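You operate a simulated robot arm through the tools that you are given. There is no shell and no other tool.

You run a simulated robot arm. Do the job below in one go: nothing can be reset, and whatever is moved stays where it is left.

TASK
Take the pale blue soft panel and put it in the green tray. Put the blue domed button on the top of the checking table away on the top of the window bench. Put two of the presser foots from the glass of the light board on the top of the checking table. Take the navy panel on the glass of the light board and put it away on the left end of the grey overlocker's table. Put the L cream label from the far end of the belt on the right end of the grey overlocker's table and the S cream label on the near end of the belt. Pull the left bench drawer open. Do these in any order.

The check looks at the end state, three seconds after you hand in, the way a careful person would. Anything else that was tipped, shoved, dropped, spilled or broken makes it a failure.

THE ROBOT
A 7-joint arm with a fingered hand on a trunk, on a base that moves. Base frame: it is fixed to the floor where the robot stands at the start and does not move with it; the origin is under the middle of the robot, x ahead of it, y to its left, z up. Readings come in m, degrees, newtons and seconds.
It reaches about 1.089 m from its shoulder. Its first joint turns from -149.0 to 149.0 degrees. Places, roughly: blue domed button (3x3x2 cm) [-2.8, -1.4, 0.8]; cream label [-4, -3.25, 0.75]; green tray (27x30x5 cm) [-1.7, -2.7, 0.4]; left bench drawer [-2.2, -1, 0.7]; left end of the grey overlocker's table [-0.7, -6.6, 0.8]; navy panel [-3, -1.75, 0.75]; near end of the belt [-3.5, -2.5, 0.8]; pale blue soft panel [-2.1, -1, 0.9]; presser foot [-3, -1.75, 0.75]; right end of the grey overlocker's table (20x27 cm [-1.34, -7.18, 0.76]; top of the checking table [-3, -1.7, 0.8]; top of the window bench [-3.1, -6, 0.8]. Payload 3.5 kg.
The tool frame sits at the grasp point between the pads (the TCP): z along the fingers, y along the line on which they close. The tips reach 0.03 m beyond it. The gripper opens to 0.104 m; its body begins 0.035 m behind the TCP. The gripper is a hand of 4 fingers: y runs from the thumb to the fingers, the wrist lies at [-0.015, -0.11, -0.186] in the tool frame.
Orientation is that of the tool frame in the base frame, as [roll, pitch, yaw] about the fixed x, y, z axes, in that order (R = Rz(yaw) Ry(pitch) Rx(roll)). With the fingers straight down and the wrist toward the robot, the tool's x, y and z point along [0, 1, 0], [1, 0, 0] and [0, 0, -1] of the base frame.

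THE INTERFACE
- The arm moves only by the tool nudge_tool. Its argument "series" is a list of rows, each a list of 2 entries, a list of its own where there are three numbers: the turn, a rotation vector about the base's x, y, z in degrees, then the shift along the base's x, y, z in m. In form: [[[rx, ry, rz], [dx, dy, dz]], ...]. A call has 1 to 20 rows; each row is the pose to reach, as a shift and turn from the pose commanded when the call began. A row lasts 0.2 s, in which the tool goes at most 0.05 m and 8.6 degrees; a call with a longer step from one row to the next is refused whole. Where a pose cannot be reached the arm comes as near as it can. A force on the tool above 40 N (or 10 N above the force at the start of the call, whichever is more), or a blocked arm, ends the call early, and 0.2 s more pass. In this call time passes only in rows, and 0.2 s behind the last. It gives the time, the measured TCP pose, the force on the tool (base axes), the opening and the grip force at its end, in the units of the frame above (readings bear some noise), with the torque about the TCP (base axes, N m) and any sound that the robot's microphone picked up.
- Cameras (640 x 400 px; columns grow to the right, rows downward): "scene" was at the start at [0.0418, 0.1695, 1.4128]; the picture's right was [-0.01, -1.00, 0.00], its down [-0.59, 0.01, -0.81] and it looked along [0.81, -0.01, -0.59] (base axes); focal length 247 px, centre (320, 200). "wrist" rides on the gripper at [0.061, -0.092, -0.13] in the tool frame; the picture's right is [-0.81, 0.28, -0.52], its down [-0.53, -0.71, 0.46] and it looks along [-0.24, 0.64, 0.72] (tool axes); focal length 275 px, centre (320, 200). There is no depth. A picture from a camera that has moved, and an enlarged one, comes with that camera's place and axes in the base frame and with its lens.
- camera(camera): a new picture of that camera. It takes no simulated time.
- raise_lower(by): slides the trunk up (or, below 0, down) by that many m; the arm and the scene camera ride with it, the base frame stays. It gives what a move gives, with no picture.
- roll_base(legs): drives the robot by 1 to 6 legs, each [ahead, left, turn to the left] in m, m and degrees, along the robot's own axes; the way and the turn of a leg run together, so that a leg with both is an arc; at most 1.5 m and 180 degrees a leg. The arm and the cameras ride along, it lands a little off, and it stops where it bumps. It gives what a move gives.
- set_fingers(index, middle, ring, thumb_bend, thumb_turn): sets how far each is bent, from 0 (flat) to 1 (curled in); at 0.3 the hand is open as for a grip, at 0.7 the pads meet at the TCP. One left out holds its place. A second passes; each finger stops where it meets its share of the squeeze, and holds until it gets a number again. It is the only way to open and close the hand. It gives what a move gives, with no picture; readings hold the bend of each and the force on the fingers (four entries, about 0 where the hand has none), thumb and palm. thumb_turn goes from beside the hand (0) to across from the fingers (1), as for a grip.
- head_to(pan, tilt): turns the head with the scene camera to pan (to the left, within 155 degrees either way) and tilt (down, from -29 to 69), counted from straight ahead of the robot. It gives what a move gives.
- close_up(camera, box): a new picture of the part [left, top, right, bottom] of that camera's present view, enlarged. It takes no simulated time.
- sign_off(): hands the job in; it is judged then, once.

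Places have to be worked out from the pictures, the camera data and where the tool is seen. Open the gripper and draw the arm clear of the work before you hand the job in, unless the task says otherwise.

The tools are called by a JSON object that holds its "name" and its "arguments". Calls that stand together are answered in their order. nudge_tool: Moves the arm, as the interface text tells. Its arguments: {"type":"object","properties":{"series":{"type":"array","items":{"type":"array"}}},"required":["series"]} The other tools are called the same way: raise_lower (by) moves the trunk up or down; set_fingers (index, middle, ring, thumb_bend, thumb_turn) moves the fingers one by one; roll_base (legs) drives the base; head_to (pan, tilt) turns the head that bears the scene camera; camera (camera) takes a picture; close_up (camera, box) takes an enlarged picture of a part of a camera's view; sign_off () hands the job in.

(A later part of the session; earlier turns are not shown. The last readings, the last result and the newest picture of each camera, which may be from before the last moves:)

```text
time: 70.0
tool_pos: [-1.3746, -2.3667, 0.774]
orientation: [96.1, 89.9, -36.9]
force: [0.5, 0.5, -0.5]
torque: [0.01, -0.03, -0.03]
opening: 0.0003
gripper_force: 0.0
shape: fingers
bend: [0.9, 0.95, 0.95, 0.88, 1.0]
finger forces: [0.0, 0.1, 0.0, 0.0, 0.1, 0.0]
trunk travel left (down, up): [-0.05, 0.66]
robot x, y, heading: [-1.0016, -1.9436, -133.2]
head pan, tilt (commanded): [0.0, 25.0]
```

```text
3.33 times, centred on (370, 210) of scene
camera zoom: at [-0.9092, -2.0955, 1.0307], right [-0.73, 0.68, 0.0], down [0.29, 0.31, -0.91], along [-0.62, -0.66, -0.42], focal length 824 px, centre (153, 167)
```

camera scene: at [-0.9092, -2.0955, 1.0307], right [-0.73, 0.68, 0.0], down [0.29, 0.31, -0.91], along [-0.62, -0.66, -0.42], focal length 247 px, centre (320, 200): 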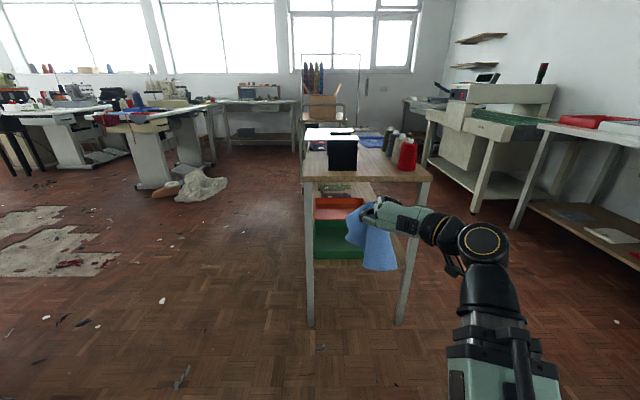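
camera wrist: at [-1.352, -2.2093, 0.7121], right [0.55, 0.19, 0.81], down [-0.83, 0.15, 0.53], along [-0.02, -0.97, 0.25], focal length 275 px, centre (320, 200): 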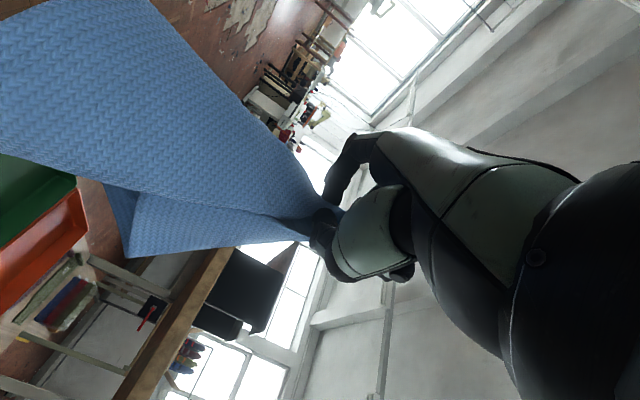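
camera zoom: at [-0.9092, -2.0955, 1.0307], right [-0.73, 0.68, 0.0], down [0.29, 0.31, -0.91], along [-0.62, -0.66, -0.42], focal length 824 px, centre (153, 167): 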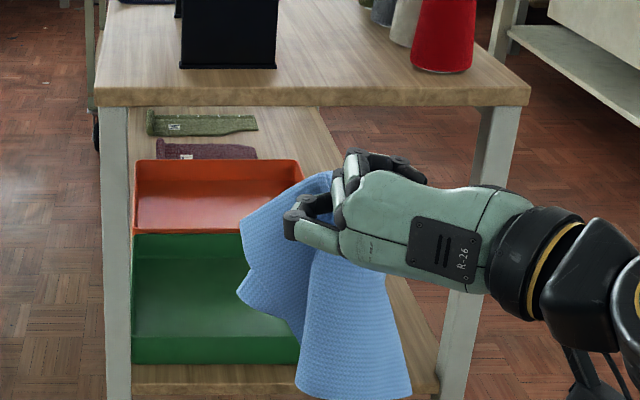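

The green tray spans roughly s 2.96–3.23 and its centre is near (-1.641,-2.694), rim z≈0.435; the cloth hangs about 15 cm below the pinch. I lower the tool to z≈0.62 before going in.

{"name": "nudge_tool", "arguments": {"series": [[[0, 0, 0], [0, 0, -0.04]], [[0, 0, 0], [0, 0, -0.08]], [[0, 0, 0], [0, 0, -0.12]], [[0, 0, 0], [0, 0, -0.15]]]}}

{"name": "camera", "arguments": {"camera": "scene"}}

```text
time: 71.0
tool_pos: [-1.4249, -2.394, 0.6344]
orientation: [99.3, 89.8, -33.6]
force: [-0.1, 0.5, -0.5]
torque: [-0.01, 0.01, 0.02]
opening: 0.0001
gripper_force: 0.2
shape: fingers
bend: [0.9, 0.95, 0.95, 0.88, 1.0]
finger forces: [0.1, 0.1, 0.0, 0.1, 0.0, 0.0]
out of reach, approached as far as the arm can: row 1, 2, 3, 4
trunk travel left (down, up): [-0.05, 0.66]
robot x, y, heading: [-1.0012, -1.9458, -133.2]
head pan, tilt (commanded): [0.0, 25.0]
```

```text
taken
camera scene: at [-0.9091, -2.0955, 1.0307], right [-0.73, 0.68, 0.0], down [0.29, 0.31, -0.91], along [-0.62, -0.66, -0.42], focal length 247 px, centre (320, 200)
```

scene: 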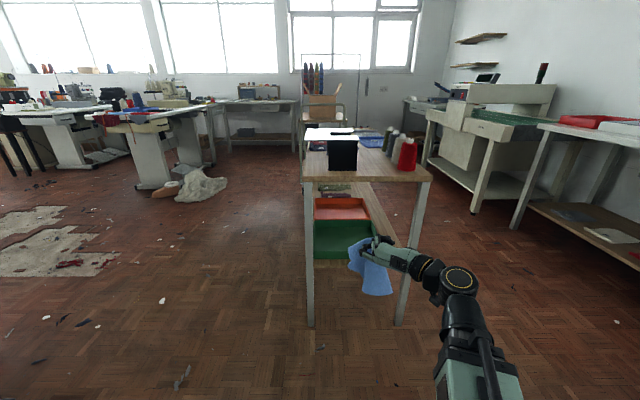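

The tool sits at z 0.63, its cloth bottom just above rim height, in line with the tray. I extend forward into the gap, halfway first.

{"name": "nudge_tool", "arguments": {"series": [[[0, 0, 0], [-0.028, -0.032, 0.003]], [[0, 0, 0], [-0.056, -0.065, 0.006]], [[0, 0, 0], [-0.083, -0.097, 0.01]], [[0, 0, 0], [-0.11, -0.129, 0.013]], [[0, 0, 0], [-0.138, -0.162, 0.016]]]}}

{"name": "close_up", "arguments": {"camera": "scene", "box": [270, 150, 510, 300]}}

{"name": "camera", "arguments": {"camera": "wrist"}}

```text
time: 72.2
tool_pos: [-1.5626, -2.5529, 0.6526]
orientation: [85.5, 89.8, -47.5]
force: [1.0, 0.7, 0.1]
torque: [-0.01, -0.02, -0.04]
opening: 0.0
gripper_force: 0.0
shape: fingers
bend: [0.9, 0.95, 0.95, 0.88, 1.0]
finger forces: [0.1, 0.0, 0.0, 0.0, 0.0, 0.0]
trunk travel left (down, up): [-0.05, 0.66]
robot x, y, heading: [-1.0007, -1.9458, -133.2]
head pan, tilt (commanded): [0.0, 25.0]
```

```text
2.67 times, centred on (390, 225) of scene
camera zoom: at [-0.9091, -2.0954, 1.0307], right [-0.73, 0.68, 0.0], down [0.29, 0.31, -0.91], along [-0.62, -0.66, -0.42], focal length 659 px, centre (133, 133)
```

zoom: 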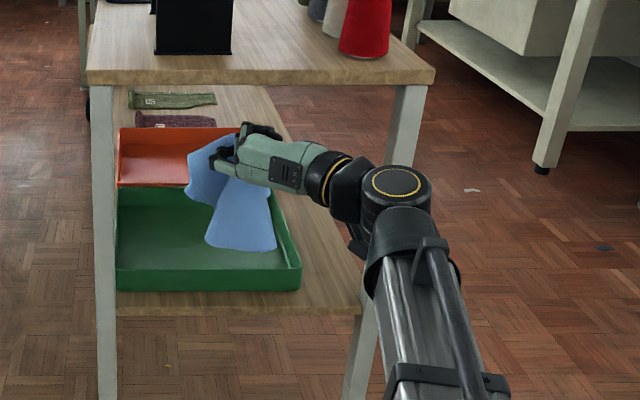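

```text
taken
camera wrist: at [-1.5394, -2.3954, 0.5916], right [0.55, 0.19, 0.81], down [-0.83, 0.15, 0.53], along [-0.02, -0.97, 0.25], focal length 275 px, centre (320, 200)
```

wrist: 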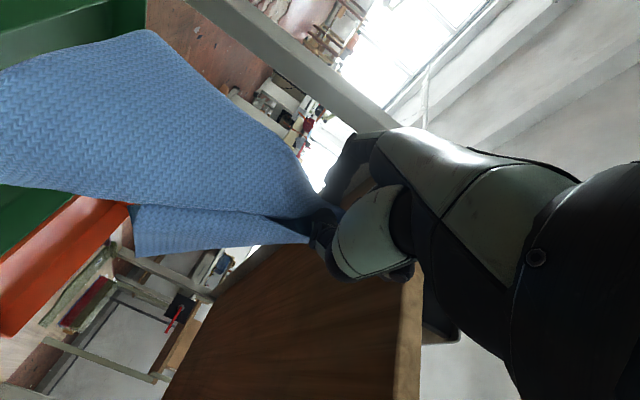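

The cloth is now over the front of the tray with nothing touched. I go on to the tray centre and then lower into it.

{"name": "nudge_tool", "arguments": {"series": [[[0, 0, 0], [-0.02, -0.04, 0.0]], [[0, 0, 0], [-0.045, -0.085, -0.005]], [[0, 0, 0], [-0.07, -0.13, -0.01]], [[0, 0, 0], [-0.072, -0.135, -0.045]], [[0, 0, 0], [-0.072, -0.135, -0.085]]]}}

{"name": "close_up", "arguments": {"camera": "scene", "box": [270, 150, 510, 300]}}

{"name": "camera", "arguments": {"camera": "wrist"}}

```text
refused: row 2 steps farther than a row can; nothing moved
```

```text
2.67 times, centred on (390, 225) of scene
camera zoom: at [-0.9091, -2.0954, 1.0307], right [-0.73, 0.68, 0.0], down [0.29, 0.31, -0.91], along [-0.62, -0.66, -0.42], focal length 659 px, centre (133, 133)
```

zoom: 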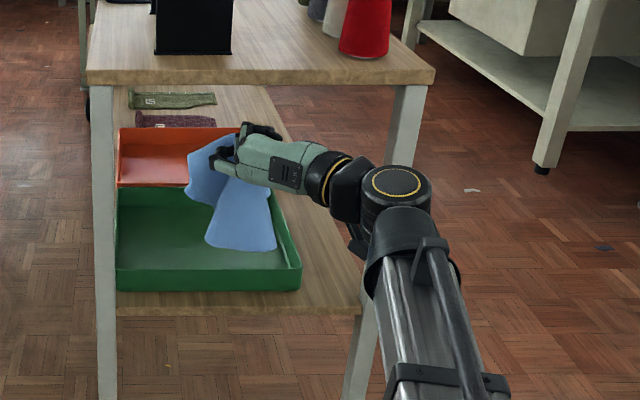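

```text
taken
camera wrist: at [-1.5394, -2.3954, 0.5916], right [0.55, 0.19, 0.81], down [-0.83, 0.15, 0.53], along [-0.02, -0.97, 0.25], focal length 275 px, centre (320, 200)
```

wrist: 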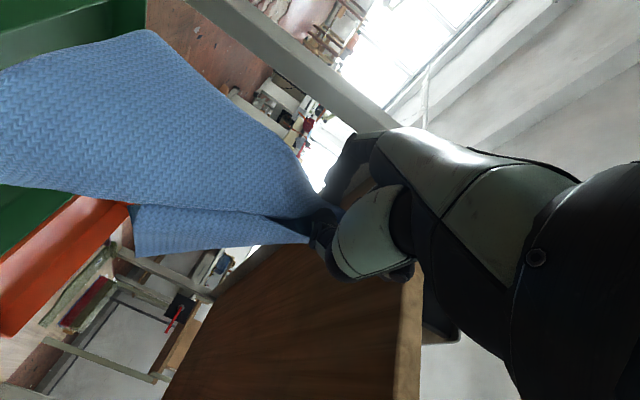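

The rows were slightly too long; I repeat the move with shorter steps.

{"name": "nudge_tool", "arguments": {"series": [[[0, 0, 0], [-0.018, -0.034, 0.0]], [[0, 0, 0], [-0.036, -0.068, -0.003]], [[0, 0, 0], [-0.054, -0.102, -0.006]], [[0, 0, 0], [-0.072, -0.135, -0.01]], [[0, 0, 0], [-0.072, -0.135, -0.045]], [[0, 0, 0], [-0.072, -0.135, -0.085]]]}}

{"name": "close_up", "arguments": {"camera": "scene", "box": [270, 150, 510, 300]}}

{"name": "camera", "arguments": {"camera": "wrist"}}

```text
time: 73.6
tool_pos: [-1.631, -2.69, 0.5861]
orientation: [175.8, 88.2, 42.7]
force: [-0.6, 0.0, 0.0]
torque: [0.0, 0.0, -0.03]
opening: 0.0001
gripper_force: 0.0
shape: fingers
bend: [0.9, 0.95, 0.95, 0.88, 1.0]
finger forces: [0.0, 0.0, 0.0, 0.1, 0.0, 0.0]
out of reach, approached as far as the arm can: row 6
trunk travel left (down, up): [-0.05, 0.66]
robot x, y, heading: [-0.9997, -1.9457, -133.2]
head pan, tilt (commanded): [0.0, 25.0]
```

```text
2.67 times, centred on (390, 225) of scene
camera zoom: at [-0.9091, -2.0955, 1.0307], right [-0.73, 0.68, 0.0], down [0.29, 0.31, -0.91], along [-0.62, -0.66, -0.42], focal length 659 px, centre (133, 133)
```

zoom: 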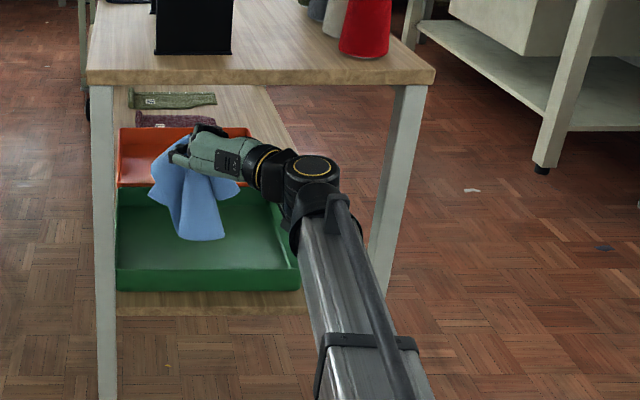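

```text
taken
camera wrist: at [-1.6053, -2.5307, 0.5289], right [0.54, 0.17, 0.83], down [-0.84, 0.14, 0.52], along [-0.03, -0.97, 0.22], focal length 275 px, centre (320, 200)
```

wrist: 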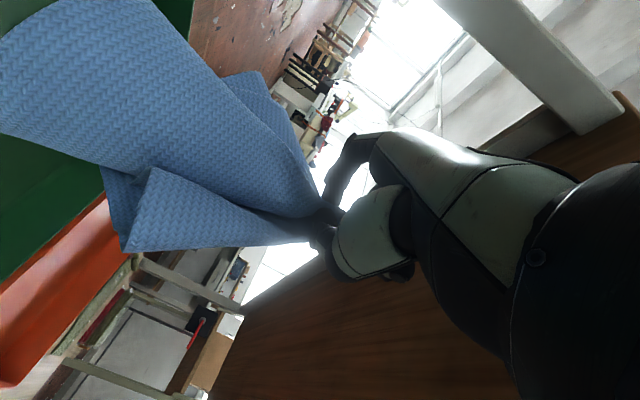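

The cloth hangs over the middle of the tray. The arm is near its low limit here, so I use the last 5 cm of trunk travel, then release.

{"name": "raise_lower", "arguments": {"by": -0.045}}

{"name": "close_up", "arguments": {"camera": "scene", "box": [270, 130, 510, 280]}}

```text
time: 74.5
tool_pos: [-1.631, -2.6893, 0.5418]
orientation: [173.9, 88.2, 40.7]
force: [0.5, -0.9, 0.0]
torque: [-0.02, 0.01, -0.02]
opening: 0.0
gripper_force: 0.0
shape: fingers
bend: [0.9, 0.95, 0.95, 0.88, 1.0]
finger forces: [0.0, 0.0, 0.0, 0.0, 0.0, 0.0]
trunk travel left (down, up): [-0.005, 0.705]
robot x, y, heading: [-1.0035, -1.948, -133.0]
head pan, tilt (commanded): [0.0, 25.0]
```

```text
2.67 times, centred on (390, 205) of scene
camera zoom: at [-0.9092, -2.0956, 0.9857], right [-0.73, 0.68, 0.0], down [0.29, 0.31, -0.91], along [-0.62, -0.66, -0.42], focal length 659 px, centre (133, 187)
```

zoom: 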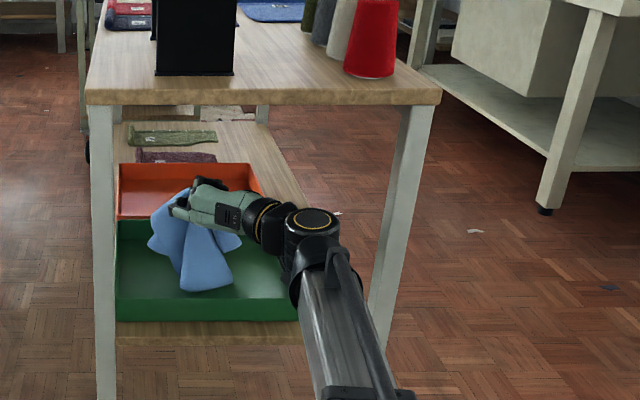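

The cloth nearly rests in the tray. I open the hand to release it.

{"name": "set_fingers", "arguments": {"index": 0.3, "middle": 0.3, "ring": 0.3, "thumb_bend": 0.3}}

{"name": "close_up", "arguments": {"camera": "scene", "box": [270, 130, 510, 280]}}

{"name": "camera", "arguments": {"camera": "wrist"}}

```text
time: 75.5
tool_pos: [-1.6301, -2.6904, 0.5417]
orientation: [176.1, 88.2, 43.0]
force: [1.0, 0.1, -0.5]
torque: [0.02, -0.01, 0.01]
opening: 0.1029
gripper_force: 0.0
shape: fingers
bend: [0.3, 0.3, 0.3, 0.3, 0.98]
finger forces: [0.0, 0.0, 0.0, 0.1, 0.0, 0.0]
trunk travel left (down, up): [-0.005, 0.705]
robot x, y, heading: [-1.0012, -1.9474, -133.3]
head pan, tilt (commanded): [0.0, 25.0]
```

```text
2.67 times, centred on (390, 205) of scene
camera zoom: at [-0.9092, -2.0956, 0.9857], right [-0.73, 0.68, 0.0], down [0.29, 0.31, -0.91], along [-0.62, -0.66, -0.42], focal length 659 px, centre (133, 187)
```

zoom: 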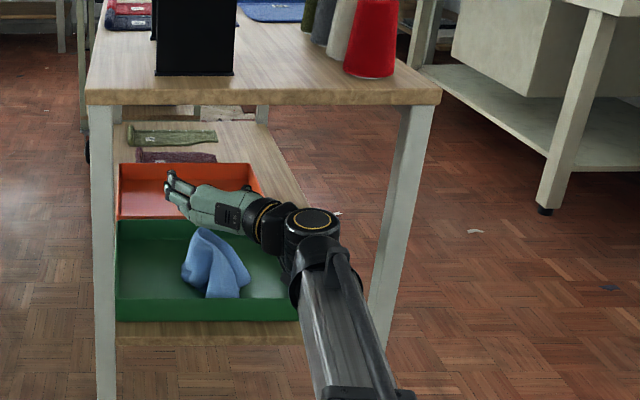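

```text
taken
camera wrist: at [-1.6054, -2.5306, 0.4839], right [0.54, 0.17, 0.83], down [-0.84, 0.14, 0.52], along [-0.03, -0.97, 0.22], focal length 275 px, centre (320, 200)
```

wrist: 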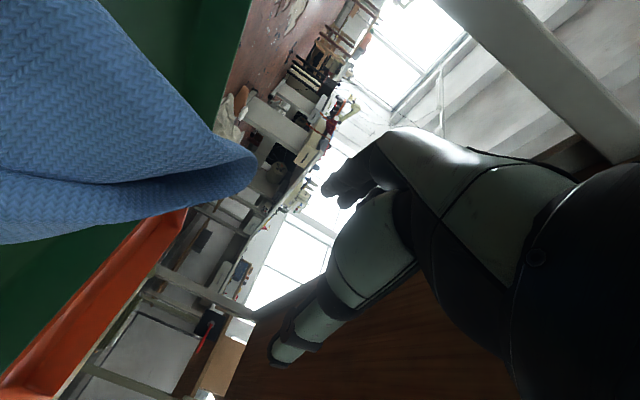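

The panel dropped into the green tray. I raise 5 cm to clear it and back the base straight out.

{"name": "raise_lower", "arguments": {"by": 0.05}}

{"name": "roll_base", "arguments": {"legs": [[-0.5, 0, 0]]}}

{"name": "camera", "arguments": {"camera": "scene"}}

{"name": "close_up", "arguments": {"camera": "scene", "box": [280, 120, 440, 220]}}

```text
time: 76.4
tool_pos: [-1.6311, -2.6894, 0.5906]
orientation: [173.6, 88.3, 40.3]
force: [1.1, 0.4, -0.2]
torque: [0.02, 0.01, 0.03]
opening: 0.1024
gripper_force: 0.0
shape: fingers
bend: [0.3, 0.3, 0.3, 0.3, 0.98]
finger forces: [0.0, 0.0, 0.1, 0.0, 0.2, 0.1]
trunk travel left (down, up): [-0.055, 0.655]
robot x, y, heading: [-1.0, -1.9446, -133.2]
head pan, tilt (commanded): [0.0, 25.0]
```

```text
time: 79.3
tool_pos: [-1.2859, -2.3194, 0.5905]
orientation: [175.0, 88.2, 41.7]
force: [1.1, -0.3, 0.0]
torque: [0.01, 0.01, 0.0]
opening: 0.1025
gripper_force: 0.1
shape: fingers
bend: [0.3, 0.3, 0.3, 0.3, 0.98]
finger forces: [0.0, 0.0, 0.1, 0.1, 0.0, 0.0]
trunk travel left (down, up): [-0.055, 0.655]
robot x, y, heading: [-0.6523, -1.5785, -133.4]
head pan, tilt (commanded): [0.0, 25.0]
```

```text
taken
camera scene: at [-0.5635, -1.7279, 1.0357], right [-0.73, 0.69, 0.0], down [0.29, 0.31, -0.91], along [-0.62, -0.66, -0.42], focal length 247 px, centre (320, 200)
```

scene: 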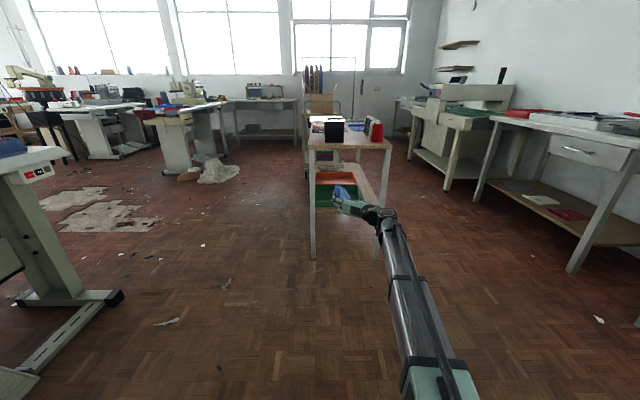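

```text
4.00 times, centred on (360, 170) of scene
camera zoom: at [-0.5635, -1.7279, 1.0357], right [-0.73, 0.69, 0.0], down [0.29, 0.31, -0.91], along [-0.62, -0.66, -0.42], focal length 988 px, centre (160, 320)
```

zoom: 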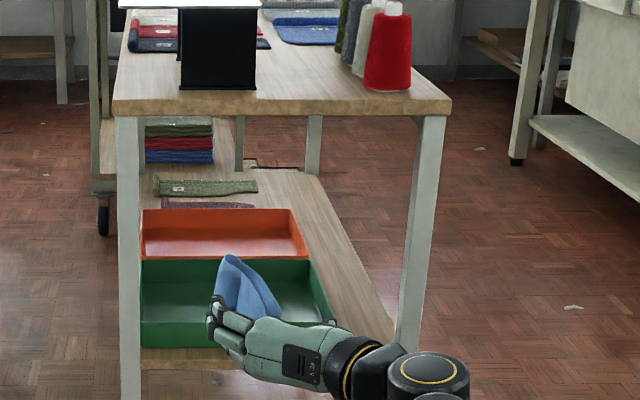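

The panel lies in the green tray. I raise the trunk and swing the hand back to fingers-down, drawing the arm in.

{"name": "raise_lower", "arguments": {"by": 0.4}}

{"name": "nudge_tool", "arguments": {"series": [[[0.2, -6.1, -4.3], [0.015, 0.016, 0.005]], [[0.4, -12.2, -8.7], [0.03, 0.032, 0.01]], [[0.5, -18.4, -13.0], [0.045, 0.048, 0.015]], [[0.7, -24.5, -17.3], [0.06, 0.063, 0.02]], [[0.9, -30.6, -21.7], [0.075, 0.079, 0.025]], [[1.0, -36.7, -26.0], [0.09, 0.095, 0.03]], [[1.2, -42.8, -30.3], [0.105, 0.111, 0.035]], [[1.4, -49.0, -34.6], [0.12, 0.127, 0.04]]]}}

{"name": "nudge_tool", "arguments": {"series": [[[0.2, -6.1, -4.3], [0.015, 0.016, 0.005]], [[0.4, -12.2, -8.7], [0.03, 0.032, 0.01]], [[0.5, -18.4, -13.0], [0.045, 0.048, 0.015]], [[0.7, -24.5, -17.3], [0.06, 0.063, 0.02]], [[0.9, -30.6, -21.7], [0.075, 0.079, 0.025]], [[1.0, -36.7, -26.0], [0.09, 0.095, 0.03]], [[1.2, -42.8, -30.3], [0.1, 0.106, 0.035]], [[1.4, -49.0, -34.6], [0.1, 0.106, 0.04]]]}}

{"name": "camera", "arguments": {"camera": "scene"}}

```text
time: 83.2
tool_pos: [-1.2845, -2.3214, 0.9905]
orientation: [176.3, 88.2, 43.0]
force: [0.2, -0.2, -0.8]
torque: [0.0, -0.02, 0.0]
opening: 0.1027
gripper_force: 0.1
shape: fingers
bend: [0.3, 0.3, 0.3, 0.3, 0.98]
finger forces: [0.0, 0.0, 0.2, 0.1, 0.1, 0.1]
trunk travel left (down, up): [-0.455, 0.255]
robot x, y, heading: [-0.6553, -1.5778, -133.3]
head pan, tilt (commanded): [0.0, 25.0]
```

```text
time: 85.0
tool_pos: [-1.1665, -2.1942, 1.0311]
orientation: [154.0, 40.1, -15.8]
force: [0.7, 0.7, -0.5]
torque: [0.0, -0.03, 0.03]
opening: 0.103
gripper_force: 0.0
shape: fingers
bend: [0.3, 0.3, 0.3, 0.3, 0.98]
finger forces: [0.0, 0.0, 0.1, 0.1, 0.1, 0.0]
trunk travel left (down, up): [-0.455, 0.255]
robot x, y, heading: [-0.6523, -1.5773, -133.3]
head pan, tilt (commanded): [0.0, 25.0]
```

```text
time: 86.8
tool_pos: [-1.0645, -2.0887, 1.0714]
orientation: [-179.9, -2.0, -43.5]
force: [-1.1, 0.3, 0.8]
torque: [0.01, -0.01, -0.02]
opening: 0.1028
gripper_force: 0.0
shape: fingers
bend: [0.3, 0.3, 0.3, 0.3, 0.98]
finger forces: [0.0, 0.1, 0.0, 0.0, 0.1, 0.0]
trunk travel left (down, up): [-0.455, 0.255]
robot x, y, heading: [-0.6567, -1.5745, -133.3]
head pan, tilt (commanded): [0.0, 25.0]
```

```text
taken
camera scene: at [-0.5635, -1.7279, 1.4357], right [-0.73, 0.69, 0.0], down [0.29, 0.31, -0.91], along [-0.62, -0.66, -0.42], focal length 247 px, centre (320, 200)
```

scene: 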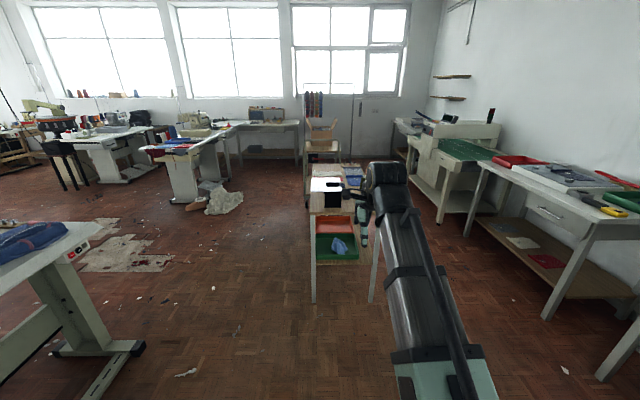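

Hand is fingers-down again (about 2° of tilt, which I will trim later). I drive right into the aisle, ahead along it, and turn right to face the checking table.

{"name": "roll_base", "arguments": {"legs": [[0, -0.8, 0], [1.4, 0, 0], [0, 0, -89]]}}

{"name": "head_to", "arguments": {"pan": 0, "tilt": 35}}

{"name": "camera", "arguments": {"camera": "scene"}}

{"name": "camera", "arguments": {"camera": "wrist"}}

```text
time: 101.8
tool_pos: [-2.7515, -1.6289, 1.0716]
orientation: [179.9, -1.9, -135.6]
force: [0.5, 0.5, -0.2]
torque: [0.01, -0.02, -0.03]
opening: 0.1031
gripper_force: 0.0
shape: fingers
bend: [0.3, 0.3, 0.3, 0.3, 0.98]
finger forces: [0.1, 0.1, 0.0, 0.1, 0.1, 0.0]
trunk travel left (down, up): [-0.455, 0.255]
robot x, y, heading: [-2.2537, -2.0562, 134.2]
head pan, tilt (commanded): [0.0, 25.0]
```

```text
time: 102.5
tool_pos: [-2.7508, -1.6279, 1.0718]
orientation: [179.9, -1.9, -135.6]
force: [-0.3, 0.0, 0.1]
torque: [-0.03, 0.0, 0.02]
opening: 0.1027
gripper_force: 0.1
shape: fingers
bend: [0.3, 0.3, 0.3, 0.3, 0.98]
finger forces: [0.0, 0.0, 0.1, 0.0, 0.1, 0.1]
trunk travel left (down, up): [-0.455, 0.255]
robot x, y, heading: [-2.2598, -2.059, 134.4]
head pan, tilt (commanded): [0.0, 35.0]
```

```text
taken
camera scene: at [-2.4086, -2.1463, 1.42], right [0.71, 0.7, 0.0], down [0.4, -0.41, -0.82], along [-0.57, 0.58, -0.57], focal length 247 px, centre (320, 200)
```

scene: 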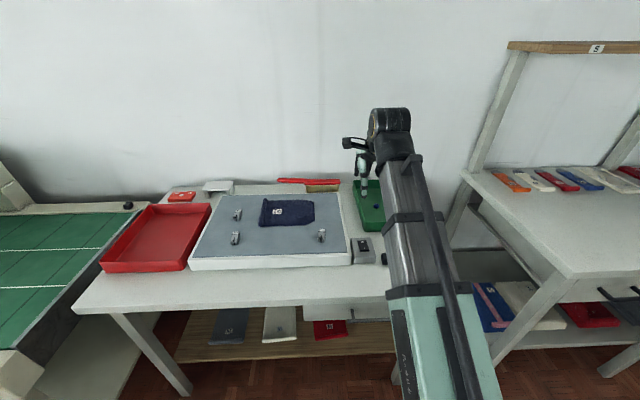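

```text
taken
camera wrist: at [-2.7265, -1.7341, 1.2046], right [0.4, 0.77, 0.49], down [0.87, -0.15, -0.47], along [-0.3, 0.62, -0.73], focal length 275 px, centre (320, 200)
```

wrist: 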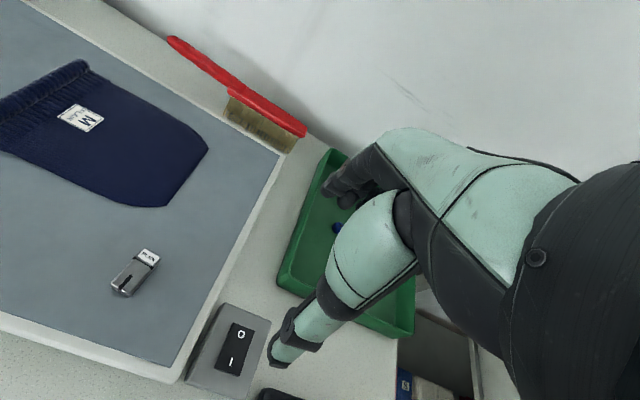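

I now face the checking table: light board with navy panel and three presser feet, and the green tray on the right holding a blue dot. I enlarge both areas.

{"name": "close_up", "arguments": {"camera": "scene", "box": [170, 160, 400, 304]}}

{"name": "close_up", "arguments": {"camera": "scene", "box": [330, 170, 410, 270]}}

{"name": "close_up", "arguments": {"camera": "wrist", "box": [260, 130, 420, 350]}}

{"name": "close_up", "arguments": {"camera": "scene", "box": [0, 150, 200, 275]}}

```text
2.78 times, centred on (285, 232) of scene
camera zoom: at [-2.4086, -2.1463, 1.42], right [0.71, 0.7, 0.0], down [0.4, -0.41, -0.82], along [-0.57, 0.58, -0.57], focal length 686 px, centre (417, 111)
```

zoom: 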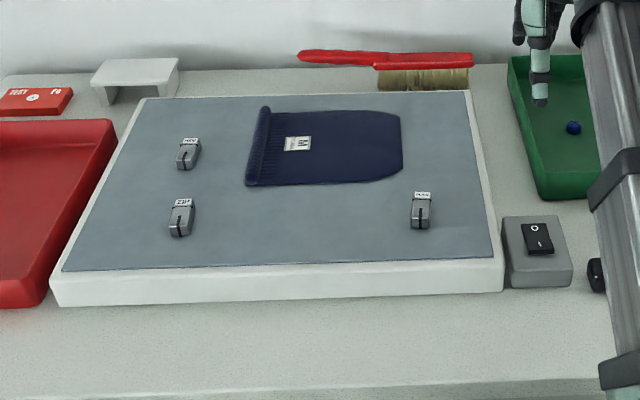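

```text
4.00 times, centred on (370, 220) of scene
camera zoom: at [-2.4086, -2.1463, 1.42], right [0.71, 0.7, 0.0], down [0.4, -0.41, -0.82], along [-0.57, 0.58, -0.57], focal length 988 px, centre (120, 120)
```

zoom: 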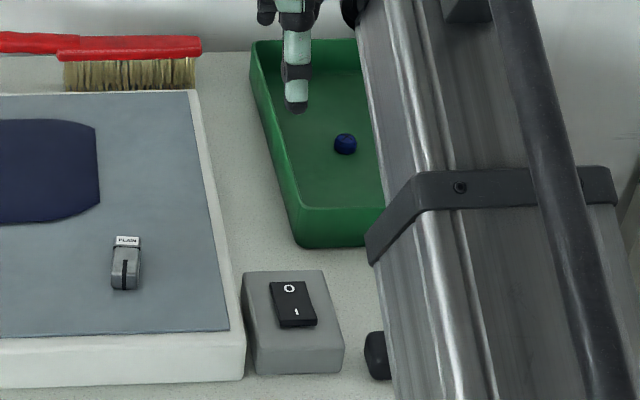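

```text
1.82 times, centred on (340, 240) of wrist
camera zoom: at [-2.7265, -1.7341, 1.2046], right [0.4, 0.77, 0.49], down [0.87, -0.15, -0.47], along [-0.3, 0.62, -0.73], focal length 500 px, centre (284, 127)
```

zoom: 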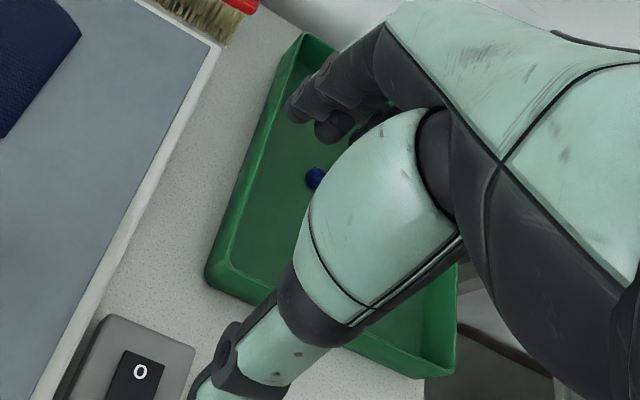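

```text
3.20 times, centred on (100, 212) of scene
camera zoom: at [-2.4086, -2.1463, 1.42], right [0.71, 0.7, 0.0], down [0.4, -0.41, -0.82], along [-0.57, 0.58, -0.57], focal length 791 px, centre (1024, 160)
```

zoom: 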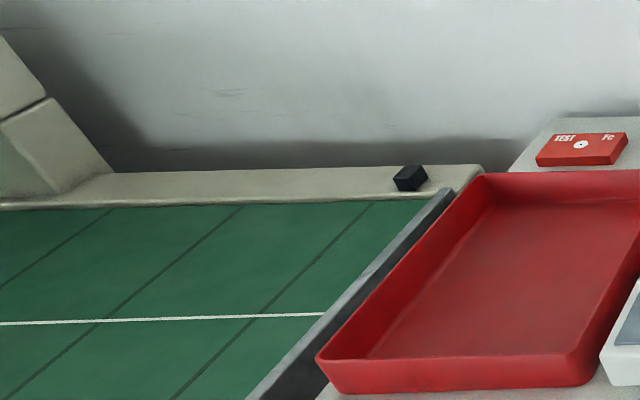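

Two rays put the button at about (-2.833,-1.364, z≈0.785) in the green tray, clear of its walls. I trim the tilt and move the open hand above it.

{"name": "nudge_tool", "arguments": {"series": [[[0.4, -0.4, 0], [-0.012, 0.04, 0]], [[0.8, -0.8, 0], [-0.024, 0.08, -0.01]], [[1.3, -1.3, 0], [-0.036, 0.12, -0.02]], [[1.3, -1.3, 0], [-0.048, 0.16, -0.04]], [[1.3, -1.3, 0], [-0.06, 0.2, -0.06]], [[1.3, -1.3, 0], [-0.072, 0.235, -0.08]], [[1.3, -1.3, 0], [-0.082, 0.264, -0.1]], [[1.3, -1.3, 0], [-0.082, 0.264, -0.13]]]}}

{"name": "camera", "arguments": {"camera": "wrist"}}

{"name": "close_up", "arguments": {"camera": "scene", "box": [310, 120, 430, 240]}}

```text
time: 104.3
tool_pos: [-2.835, -1.3656, 0.9451]
orientation: [179.9, -0.1, -135.5]
force: [0.2, 0.6, 0.9]
torque: [0.02, 0.02, -0.02]
opening: 0.1029
gripper_force: 0.0
shape: fingers
bend: [0.3, 0.3, 0.3, 0.3, 0.98]
finger forces: [0.0, 0.0, 0.1, 0.0, 0.0, 0.0]
trunk travel left (down, up): [-0.455, 0.255]
robot x, y, heading: [-2.2539, -2.059, 134.3]
head pan, tilt (commanded): [0.0, 35.0]
```

```text
taken
camera wrist: at [-2.8127, -1.4745, 1.0759], right [0.39, 0.76, 0.52], down [0.88, -0.14, -0.46], along [-0.28, 0.63, -0.72], focal length 275 px, centre (320, 200)
```

wrist: 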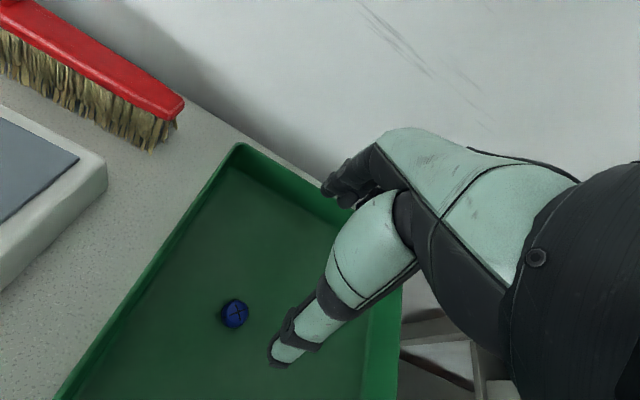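

```text
3.33 times, centred on (370, 180) of scene
camera zoom: at [-2.4086, -2.1461, 1.42], right [0.71, 0.7, 0.0], down [0.4, -0.41, -0.82], along [-0.57, 0.58, -0.57], focal length 824 px, centre (153, 267)
```

zoom: 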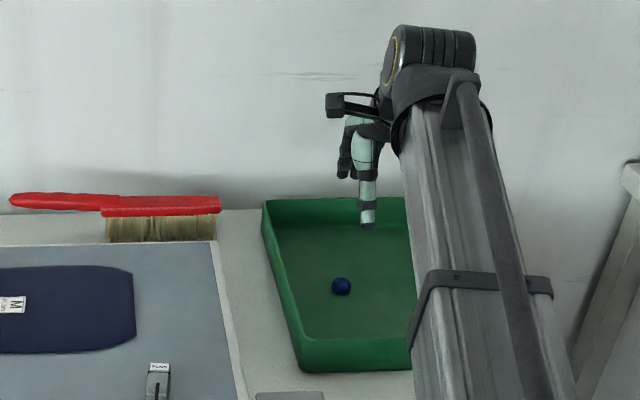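

The wrist view puts the button about 2 cm nearer to me than the TCP, at about (-2.823,-1.386). I correct that and descend to z 0.88 for another look.

{"name": "nudge_tool", "arguments": {"series": [[[0, 0, 0], [0.012, -0.02, -0.02]], [[0, 0, 0], [0.012, -0.02, -0.065]]]}}

{"name": "camera", "arguments": {"camera": "wrist"}}

{"name": "close_up", "arguments": {"camera": "scene", "box": [310, 120, 430, 240]}}

```text
time: 104.9
tool_pos: [-2.8194, -1.3855, 0.8811]
orientation: [179.8, -0.1, -135.6]
force: [0.6, -0.6, 0.3]
torque: [-0.01, 0.02, -0.03]
opening: 0.1031
gripper_force: 0.1
shape: fingers
bend: [0.3, 0.3, 0.3, 0.3, 0.98]
finger forces: [0.0, 0.0, 0.0, 0.0, 0.0, 0.0]
trunk travel left (down, up): [-0.455, 0.255]
robot x, y, heading: [-2.2576, -2.0566, 134.5]
head pan, tilt (commanded): [0.0, 35.0]
```

```text
taken
camera wrist: at [-2.7969, -1.494, 1.0109], right [0.39, 0.76, 0.52], down [0.88, -0.14, -0.46], along [-0.28, 0.63, -0.72], focal length 275 px, centre (320, 200)
```

wrist: 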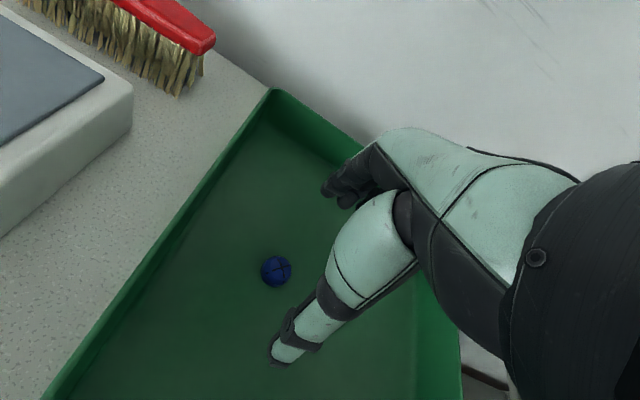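

```text
3.33 times, centred on (370, 180) of scene
camera zoom: at [-2.4085, -2.1464, 1.42], right [0.71, 0.7, 0.0], down [0.4, -0.41, -0.82], along [-0.57, 0.58, -0.57], focal length 824 px, centre (153, 267)
```

zoom: 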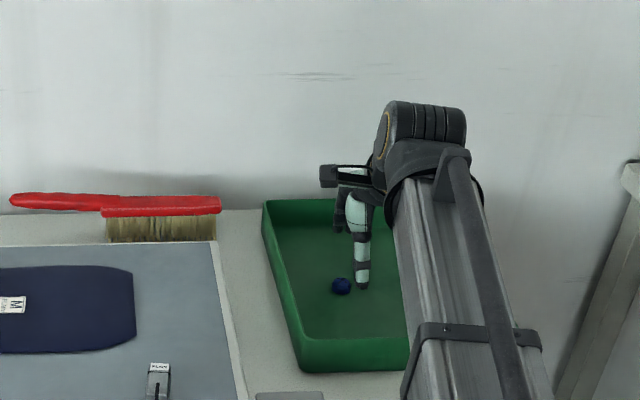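

The button now sits almost exactly beneath the TCP (within ~5 mm). I descend with small steps until the fingertips nearly touch the tray floor.

{"name": "nudge_tool", "arguments": {"series": [[[0, 0, 0], [-0.002, 0.003, -0.03]], [[0, 0, 0], [-0.002, 0.003, -0.05]], [[0, 0, 0], [-0.002, 0.003, -0.06]]]}}

{"name": "camera", "arguments": {"camera": "wrist"}}

{"name": "close_up", "arguments": {"camera": "scene", "box": [340, 180, 400, 240]}}

```text
time: 105.7
tool_pos: [-2.8227, -1.3804, 0.8308]
orientation: [178.7, -0.1, -135.7]
force: [2.7, -2.5, 26.7]
torque: [0.76, 0.5, -0.01]
opening: 0.1053
gripper_force: 13.0
shape: fingers
bend: [0.3, 0.3, 0.3, 0.28, 0.97]
finger forces: [0.2, 20.5, 0.0, 0.1, 4.8, 0.1]
trunk travel left (down, up): [-0.455, 0.255]
robot x, y, heading: [-2.2591, -2.0584, 134.6]
head pan, tilt (commanded): [0.0, 35.0]
stopped in row 3: the force on the tool passed its limit at 49 N (the readings are from after the stop); the commanded pose is now the measured one
```

```text
taken
camera wrist: at [-2.7985, -1.4908, 0.96], right [0.4, 0.76, 0.52], down [0.87, -0.13, -0.47], along [-0.29, 0.64, -0.71], focal length 275 px, centre (320, 200)
```

wrist: 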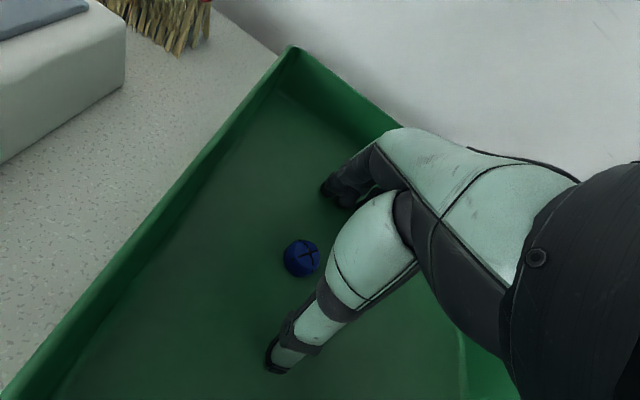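

```text
6.67 times, centred on (370, 210) of scene
camera zoom: at [-2.4065, -2.1489, 1.4204], right [0.71, 0.7, 0.0], down [0.4, -0.41, -0.82], along [-0.58, 0.58, -0.57], focal length 1647 px, centre (-13, 133)
```

zoom: 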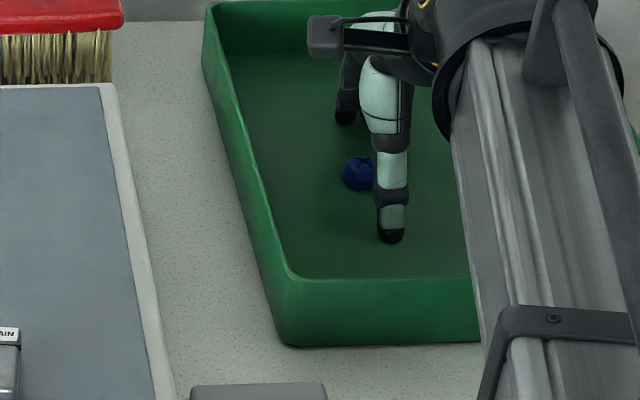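

The tips touched the tray floor at TCP z 0.831 with the button centred between thumb and fingers. I ease up slightly, part-close, then settle down again before the final grip.

{"name": "nudge_tool", "arguments": {"series": [[[0, 0, 0], [-0.002, -0.002, 0.006]]]}}

{"name": "set_fingers", "arguments": {"index": 0.5, "middle": 0.5, "ring": 0.5, "thumb_bend": 0.5, "thumb_turn": 1}}

{"name": "nudge_tool", "arguments": {"series": [[[0, 0, 0], [0, 0, -0.004]], [[0, 0, 0], [0, 0, -0.008]], [[0, 0, 0], [0, 0, -0.012]], [[0, 0, 0], [0, 0, -0.016]]]}}

{"name": "camera", "arguments": {"camera": "wrist"}}

```text
time: 106.1
tool_pos: [-2.8232, -1.3824, 0.8318]
orientation: [179.2, 0.1, -135.7]
force: [4.1, -0.1, 14.7]
torque: [0.69, 0.38, -0.17]
opening: 0.1044
gripper_force: 7.1
shape: fingers
bend: [0.3, 0.3, 0.3, 0.29, 0.98]
finger forces: [0.0, 13.7, 0.0, 0.0, 0.8, 0.1]
trunk travel left (down, up): [-0.455, 0.255]
robot x, y, heading: [-2.2545, -2.0553, 134.4]
head pan, tilt (commanded): [0.0, 35.0]
```

```text
time: 107.1
tool_pos: [-2.8267, -1.381, 0.837]
orientation: [178.6, -0.1, -135.7]
force: [-1.0, 1.1, 22.3]
torque: [0.32, 0.23, -0.01]
opening: 0.0589
gripper_force: 11.1
shape: fingers
bend: [0.5, 0.39, 0.5, 0.46, 1.0]
finger forces: [2.1, 12.3, 0.0, 0.0, 8.1, 0.0]
trunk travel left (down, up): [-0.455, 0.255]
robot x, y, heading: [-2.2569, -2.0596, 134.4]
head pan, tilt (commanded): [0.0, 35.0]
stopped: the force on the tool passed its limit at 41 N (the readings are from after the stop); the commanded pose is now the measured one
```

```text
time: 107.5
tool_pos: [-2.8266, -1.3823, 0.838]
orientation: [178.1, -0.1, -135.8]
force: [0.5, 1.0, 18.8]
torque: [-0.06, -0.15, -0.02]
opening: 0.0586
gripper_force: 10.1
shape: fingers
bend: [0.5, 0.42, 0.5, 0.46, 1.0]
finger forces: [0.0, 7.3, 0.0, 0.0, 12.1, 0.0]
trunk travel left (down, up): [-0.455, 0.255]
robot x, y, heading: [-2.2531, -2.0571, 134.3]
head pan, tilt (commanded): [0.0, 35.0]
stopped in row 1: the force on the tool passed its limit at 44 N (the readings are from after the stop); the commanded pose is now the measured one
```

```text
taken
camera wrist: at [-2.8026, -1.4922, 0.9649], right [0.4, 0.75, 0.52], down [0.87, -0.13, -0.48], along [-0.29, 0.65, -0.7], focal length 275 px, centre (320, 200)
```

wrist: 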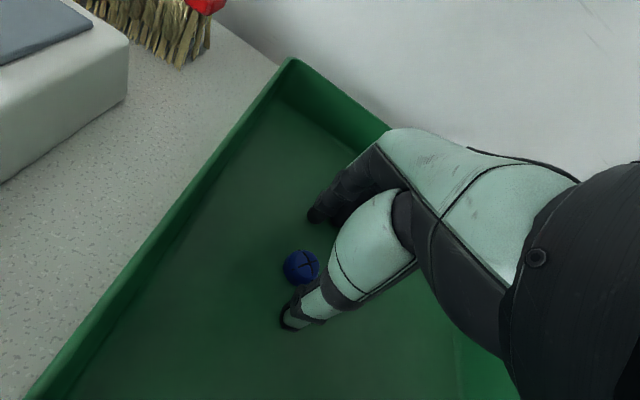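

Touchdown with part-closed fingers is at TCP z≈0.838, and the button sits midway between thumb and fingertips. I raise 4 mm, undo the 2° tilt, and close.

{"name": "nudge_tool", "arguments": {"series": [[[-1.36, -1.32, 0], [0, 0, 0.005]]]}}

{"name": "set_fingers", "arguments": {"index": 0.7, "middle": 0.7, "ring": 0.7, "thumb_bend": 0.7}}

{"name": "camera", "arguments": {"camera": "wrist"}}

{"name": "close_up", "arguments": {"camera": "scene", "box": [340, 180, 400, 240]}}

```text
time: 107.9
tool_pos: [-2.8275, -1.3803, 0.8388]
orientation: [-179.5, -0.1, -135.7]
force: [-1.6, 1.2, 7.7]
torque: [0.36, 0.26, 0.03]
opening: 0.0525
gripper_force: 3.7
shape: fingers
bend: [0.5, 0.42, 0.5, 0.5, 1.0]
finger forces: [0.1, 7.8, 0.1, 0.0, 0.1, 0.0]
trunk travel left (down, up): [-0.455, 0.255]
robot x, y, heading: [-2.2563, -2.0565, 134.7]
head pan, tilt (commanded): [0.0, 35.0]
```

```text
time: 108.9
tool_pos: [-2.8266, -1.3814, 0.8371]
orientation: [-179.5, -0.1, -135.7]
force: [0.2, -0.1, 1.4]
torque: [0.0, 0.0, 0.0]
opening: 0.0178
gripper_force: 5.7
shape: fingers
bend: [0.63, 0.7, 0.7, 0.65, 1.0]
finger forces: [4.9, 0.2, 0.0, 0.0, 5.4, 0.0]
trunk travel left (down, up): [-0.455, 0.255]
robot x, y, heading: [-2.257, -2.0591, 134.3]
head pan, tilt (commanded): [0.0, 35.0]
```

```text
taken
camera wrist: at [-2.806, -1.4878, 0.9701], right [0.39, 0.77, 0.51], down [0.88, -0.14, -0.45], along [-0.27, 0.63, -0.73], focal length 275 px, centre (320, 200)
```

wrist: 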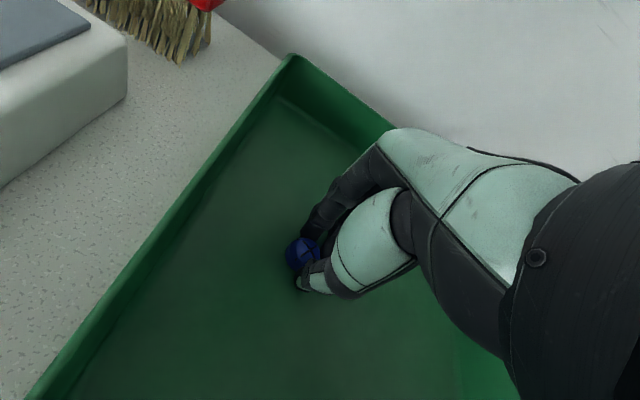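

```text
6.67 times, centred on (370, 210) of scene
camera zoom: at [-2.4086, -2.1463, 1.4199], right [0.71, 0.7, 0.0], down [0.4, -0.41, -0.82], along [-0.57, 0.58, -0.57], focal length 1647 px, centre (-13, 133)
```

zoom: 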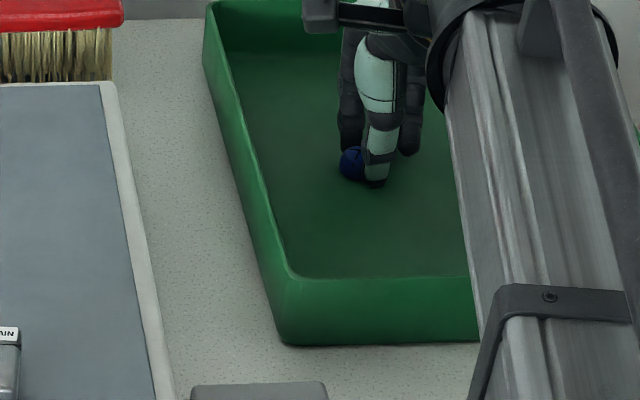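

The button is pinched off-centre, only by the index finger. I open a little, shift about 1.2 cm to the left so the middle of the hand meets it, and close again.

{"name": "set_fingers", "arguments": {"index": 0.52, "middle": 0.52, "ring": 0.52, "thumb_bend": 0.52}}

{"name": "nudge_tool", "arguments": {"series": [[[0, 0, 0], [0, 0, 0.006]], [[0, 0, 0], [-0.009, -0.0085, 0.006]]]}}

{"name": "camera", "arguments": {"camera": "wrist"}}

{"name": "close_up", "arguments": {"camera": "scene", "box": [340, 180, 400, 240]}}

```text
time: 109.9
tool_pos: [-2.8277, -1.3801, 0.839]
orientation: [-179.6, -0.1, -135.7]
force: [0.7, 0.0, 2.7]
torque: [0.07, 0.05, -0.02]
opening: 0.0462
gripper_force: 1.4
shape: fingers
bend: [0.52, 0.53, 0.52, 0.52, 1.0]
finger forces: [0.0, 3.1, 0.0, 0.0, 0.0, 0.0]
trunk travel left (down, up): [-0.455, 0.255]
robot x, y, heading: [-2.256, -2.056, 134.1]
head pan, tilt (commanded): [0.0, 35.0]
```

```text
time: 110.5
tool_pos: [-2.8351, -1.3889, 0.8424]
orientation: [-179.5, 0.0, -135.7]
force: [-0.3, -0.2, -0.5]
torque: [0.0, 0.0, -0.01]
opening: 0.0464
gripper_force: 0.1
shape: fingers
bend: [0.52, 0.52, 0.52, 0.52, 1.0]
finger forces: [0.1, 0.1, 0.0, 0.0, 0.1, 0.0]
trunk travel left (down, up): [-0.455, 0.255]
robot x, y, heading: [-2.2574, -2.061, 134.6]
head pan, tilt (commanded): [0.0, 35.0]
```

```text
taken
camera wrist: at [-2.815, -1.4964, 0.9753], right [0.39, 0.77, 0.51], down [0.88, -0.14, -0.45], along [-0.27, 0.63, -0.73], focal length 275 px, centre (320, 200)
```

wrist: 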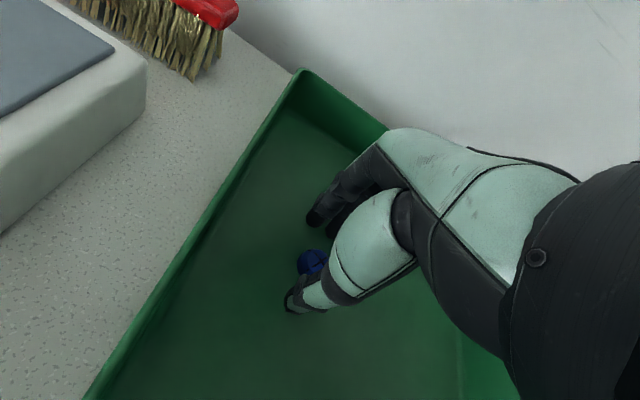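

```text
6.67 times, centred on (370, 210) of scene
camera zoom: at [-2.4086, -2.1462, 1.4199], right [0.71, 0.7, 0.0], down [0.4, -0.41, -0.82], along [-0.57, 0.58, -0.57], focal length 1647 px, centre (-13, 133)
```

zoom: 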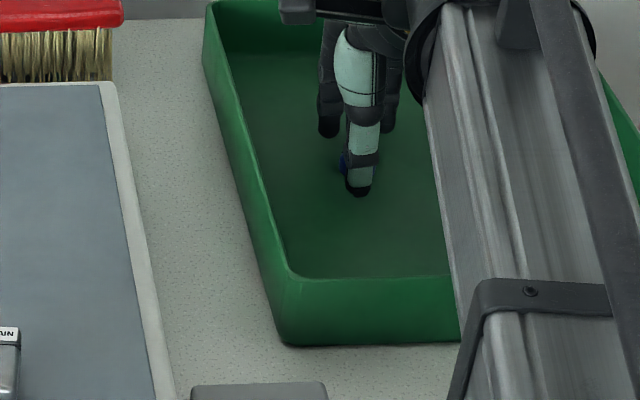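

The thumb now lines up with the button. I lower 4 mm and close.

{"name": "nudge_tool", "arguments": {"series": [[[0, 0, 0], [0.001, 0.001, -0.004]]]}}

{"name": "set_fingers", "arguments": {"index": 0.75, "middle": 0.75, "ring": 0.75, "thumb_bend": 0.75}}

{"name": "camera", "arguments": {"camera": "wrist"}}

{"name": "close_up", "arguments": {"camera": "scene", "box": [340, 180, 400, 240]}}

```text
time: 110.9
tool_pos: [-2.8349, -1.3873, 0.84]
orientation: [-179.5, -0.2, -135.7]
force: [-0.4, 0.5, -0.6]
torque: [-0.02, 0.03, 0.02]
opening: 0.0463
gripper_force: 0.0
shape: fingers
bend: [0.52, 0.52, 0.52, 0.52, 1.0]
finger forces: [0.1, 0.1, 0.0, 0.1, 0.0, 0.0]
trunk travel left (down, up): [-0.455, 0.255]
robot x, y, heading: [-2.2618, -2.0555, 134.6]
head pan, tilt (commanded): [0.0, 35.0]
```

```text
time: 111.9
tool_pos: [-2.8351, -1.3878, 0.8407]
orientation: [-179.3, -0.1, -135.7]
force: [-1.8, -0.3, 3.6]
torque: [-0.06, -0.01, -0.03]
opening: 0.0083
gripper_force: 14.8
shape: fingers
bend: [0.74, 0.73, 0.75, 0.64, 1.0]
finger forces: [7.0, 10.5, 0.1, 0.0, 11.8, 0.0]
trunk travel left (down, up): [-0.455, 0.255]
robot x, y, heading: [-2.2572, -2.0579, 134.7]
head pan, tilt (commanded): [0.0, 35.0]
```

```text
taken
camera wrist: at [-2.814, -1.4958, 0.9717], right [0.39, 0.77, 0.51], down [0.88, -0.14, -0.45], along [-0.27, 0.63, -0.73], focal length 275 px, centre (320, 200)
```

wrist: 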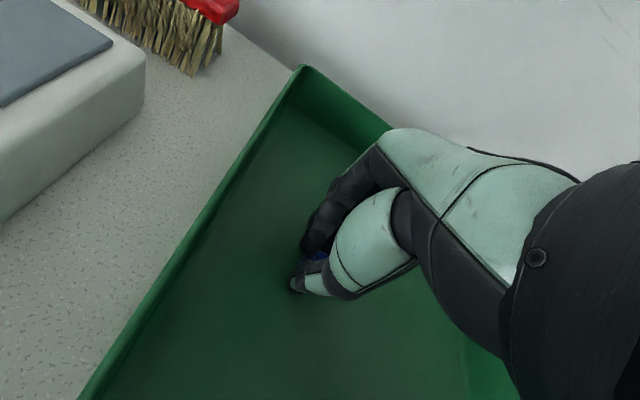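

```text
6.67 times, centred on (370, 210) of scene
camera zoom: at [-2.4085, -2.1465, 1.4199], right [0.71, 0.7, 0.0], down [0.4, -0.41, -0.82], along [-0.57, 0.58, -0.57], focal length 1647 px, centre (-13, 133)
```

zoom: 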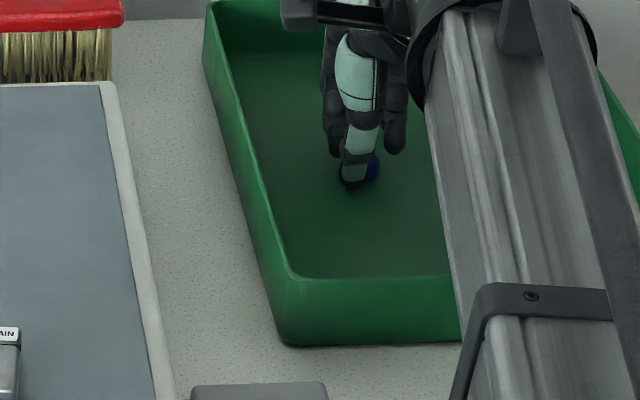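

Index, middle and thumb all press on it now (7, 10.5, 11.8 N). I lift gently and check that it stays.

{"name": "nudge_tool", "arguments": {"series": [[[0, 0, 0], [0, 0, 0.015]], [[0, 0, 0], [0, 0, 0.035]], [[0, 0, 0], [0, 0, 0.06]], [[0, 0, 0], [0, 0, 0.09]]]}}

{"name": "close_up", "arguments": {"camera": "wrist", "box": [240, 150, 420, 330]}}

{"name": "close_up", "arguments": {"camera": "scene", "box": [330, 150, 410, 240]}}

```text
time: 112.9
tool_pos: [-2.8355, -1.3886, 0.9301]
orientation: [-179.5, -0.2, -135.7]
force: [-0.1, -0.2, 0.1]
torque: [-0.01, -0.03, -0.01]
opening: 0.0001
gripper_force: 0.0
shape: fingers
bend: [0.75, 0.75, 0.75, 0.71, 1.0]
finger forces: [0.0, 0.1, 0.0, 0.0, 0.0, 0.0]
trunk travel left (down, up): [-0.455, 0.255]
robot x, y, heading: [-2.2591, -2.0565, 134.6]
head pan, tilt (commanded): [0.0, 35.0]
```

```text
2.22 times, centred on (330, 240) of wrist
camera zoom: at [-2.8147, -1.4964, 1.0619], right [0.39, 0.77, 0.51], down [0.88, -0.14, -0.45], along [-0.27, 0.63, -0.73], focal length 612 px, centre (298, 111)
```

zoom: 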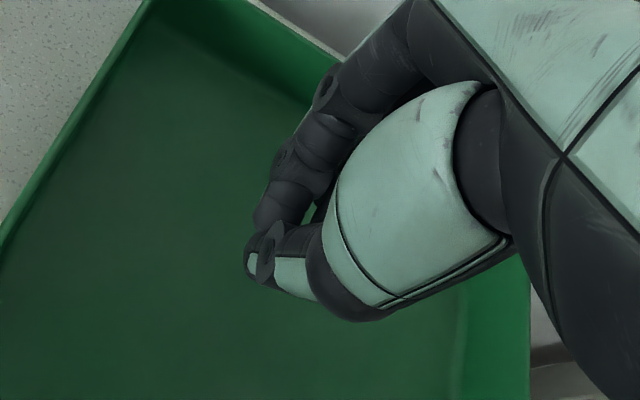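

```text
4.44 times, centred on (370, 195) of scene
camera zoom: at [-2.4086, -2.1462, 1.4199], right [0.71, 0.7, 0.0], down [0.4, -0.41, -0.82], along [-0.57, 0.58, -0.57], focal length 1098 px, centre (98, 222)
```

zoom: 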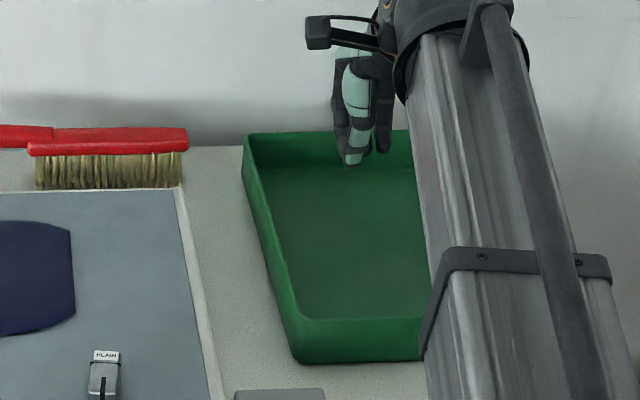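

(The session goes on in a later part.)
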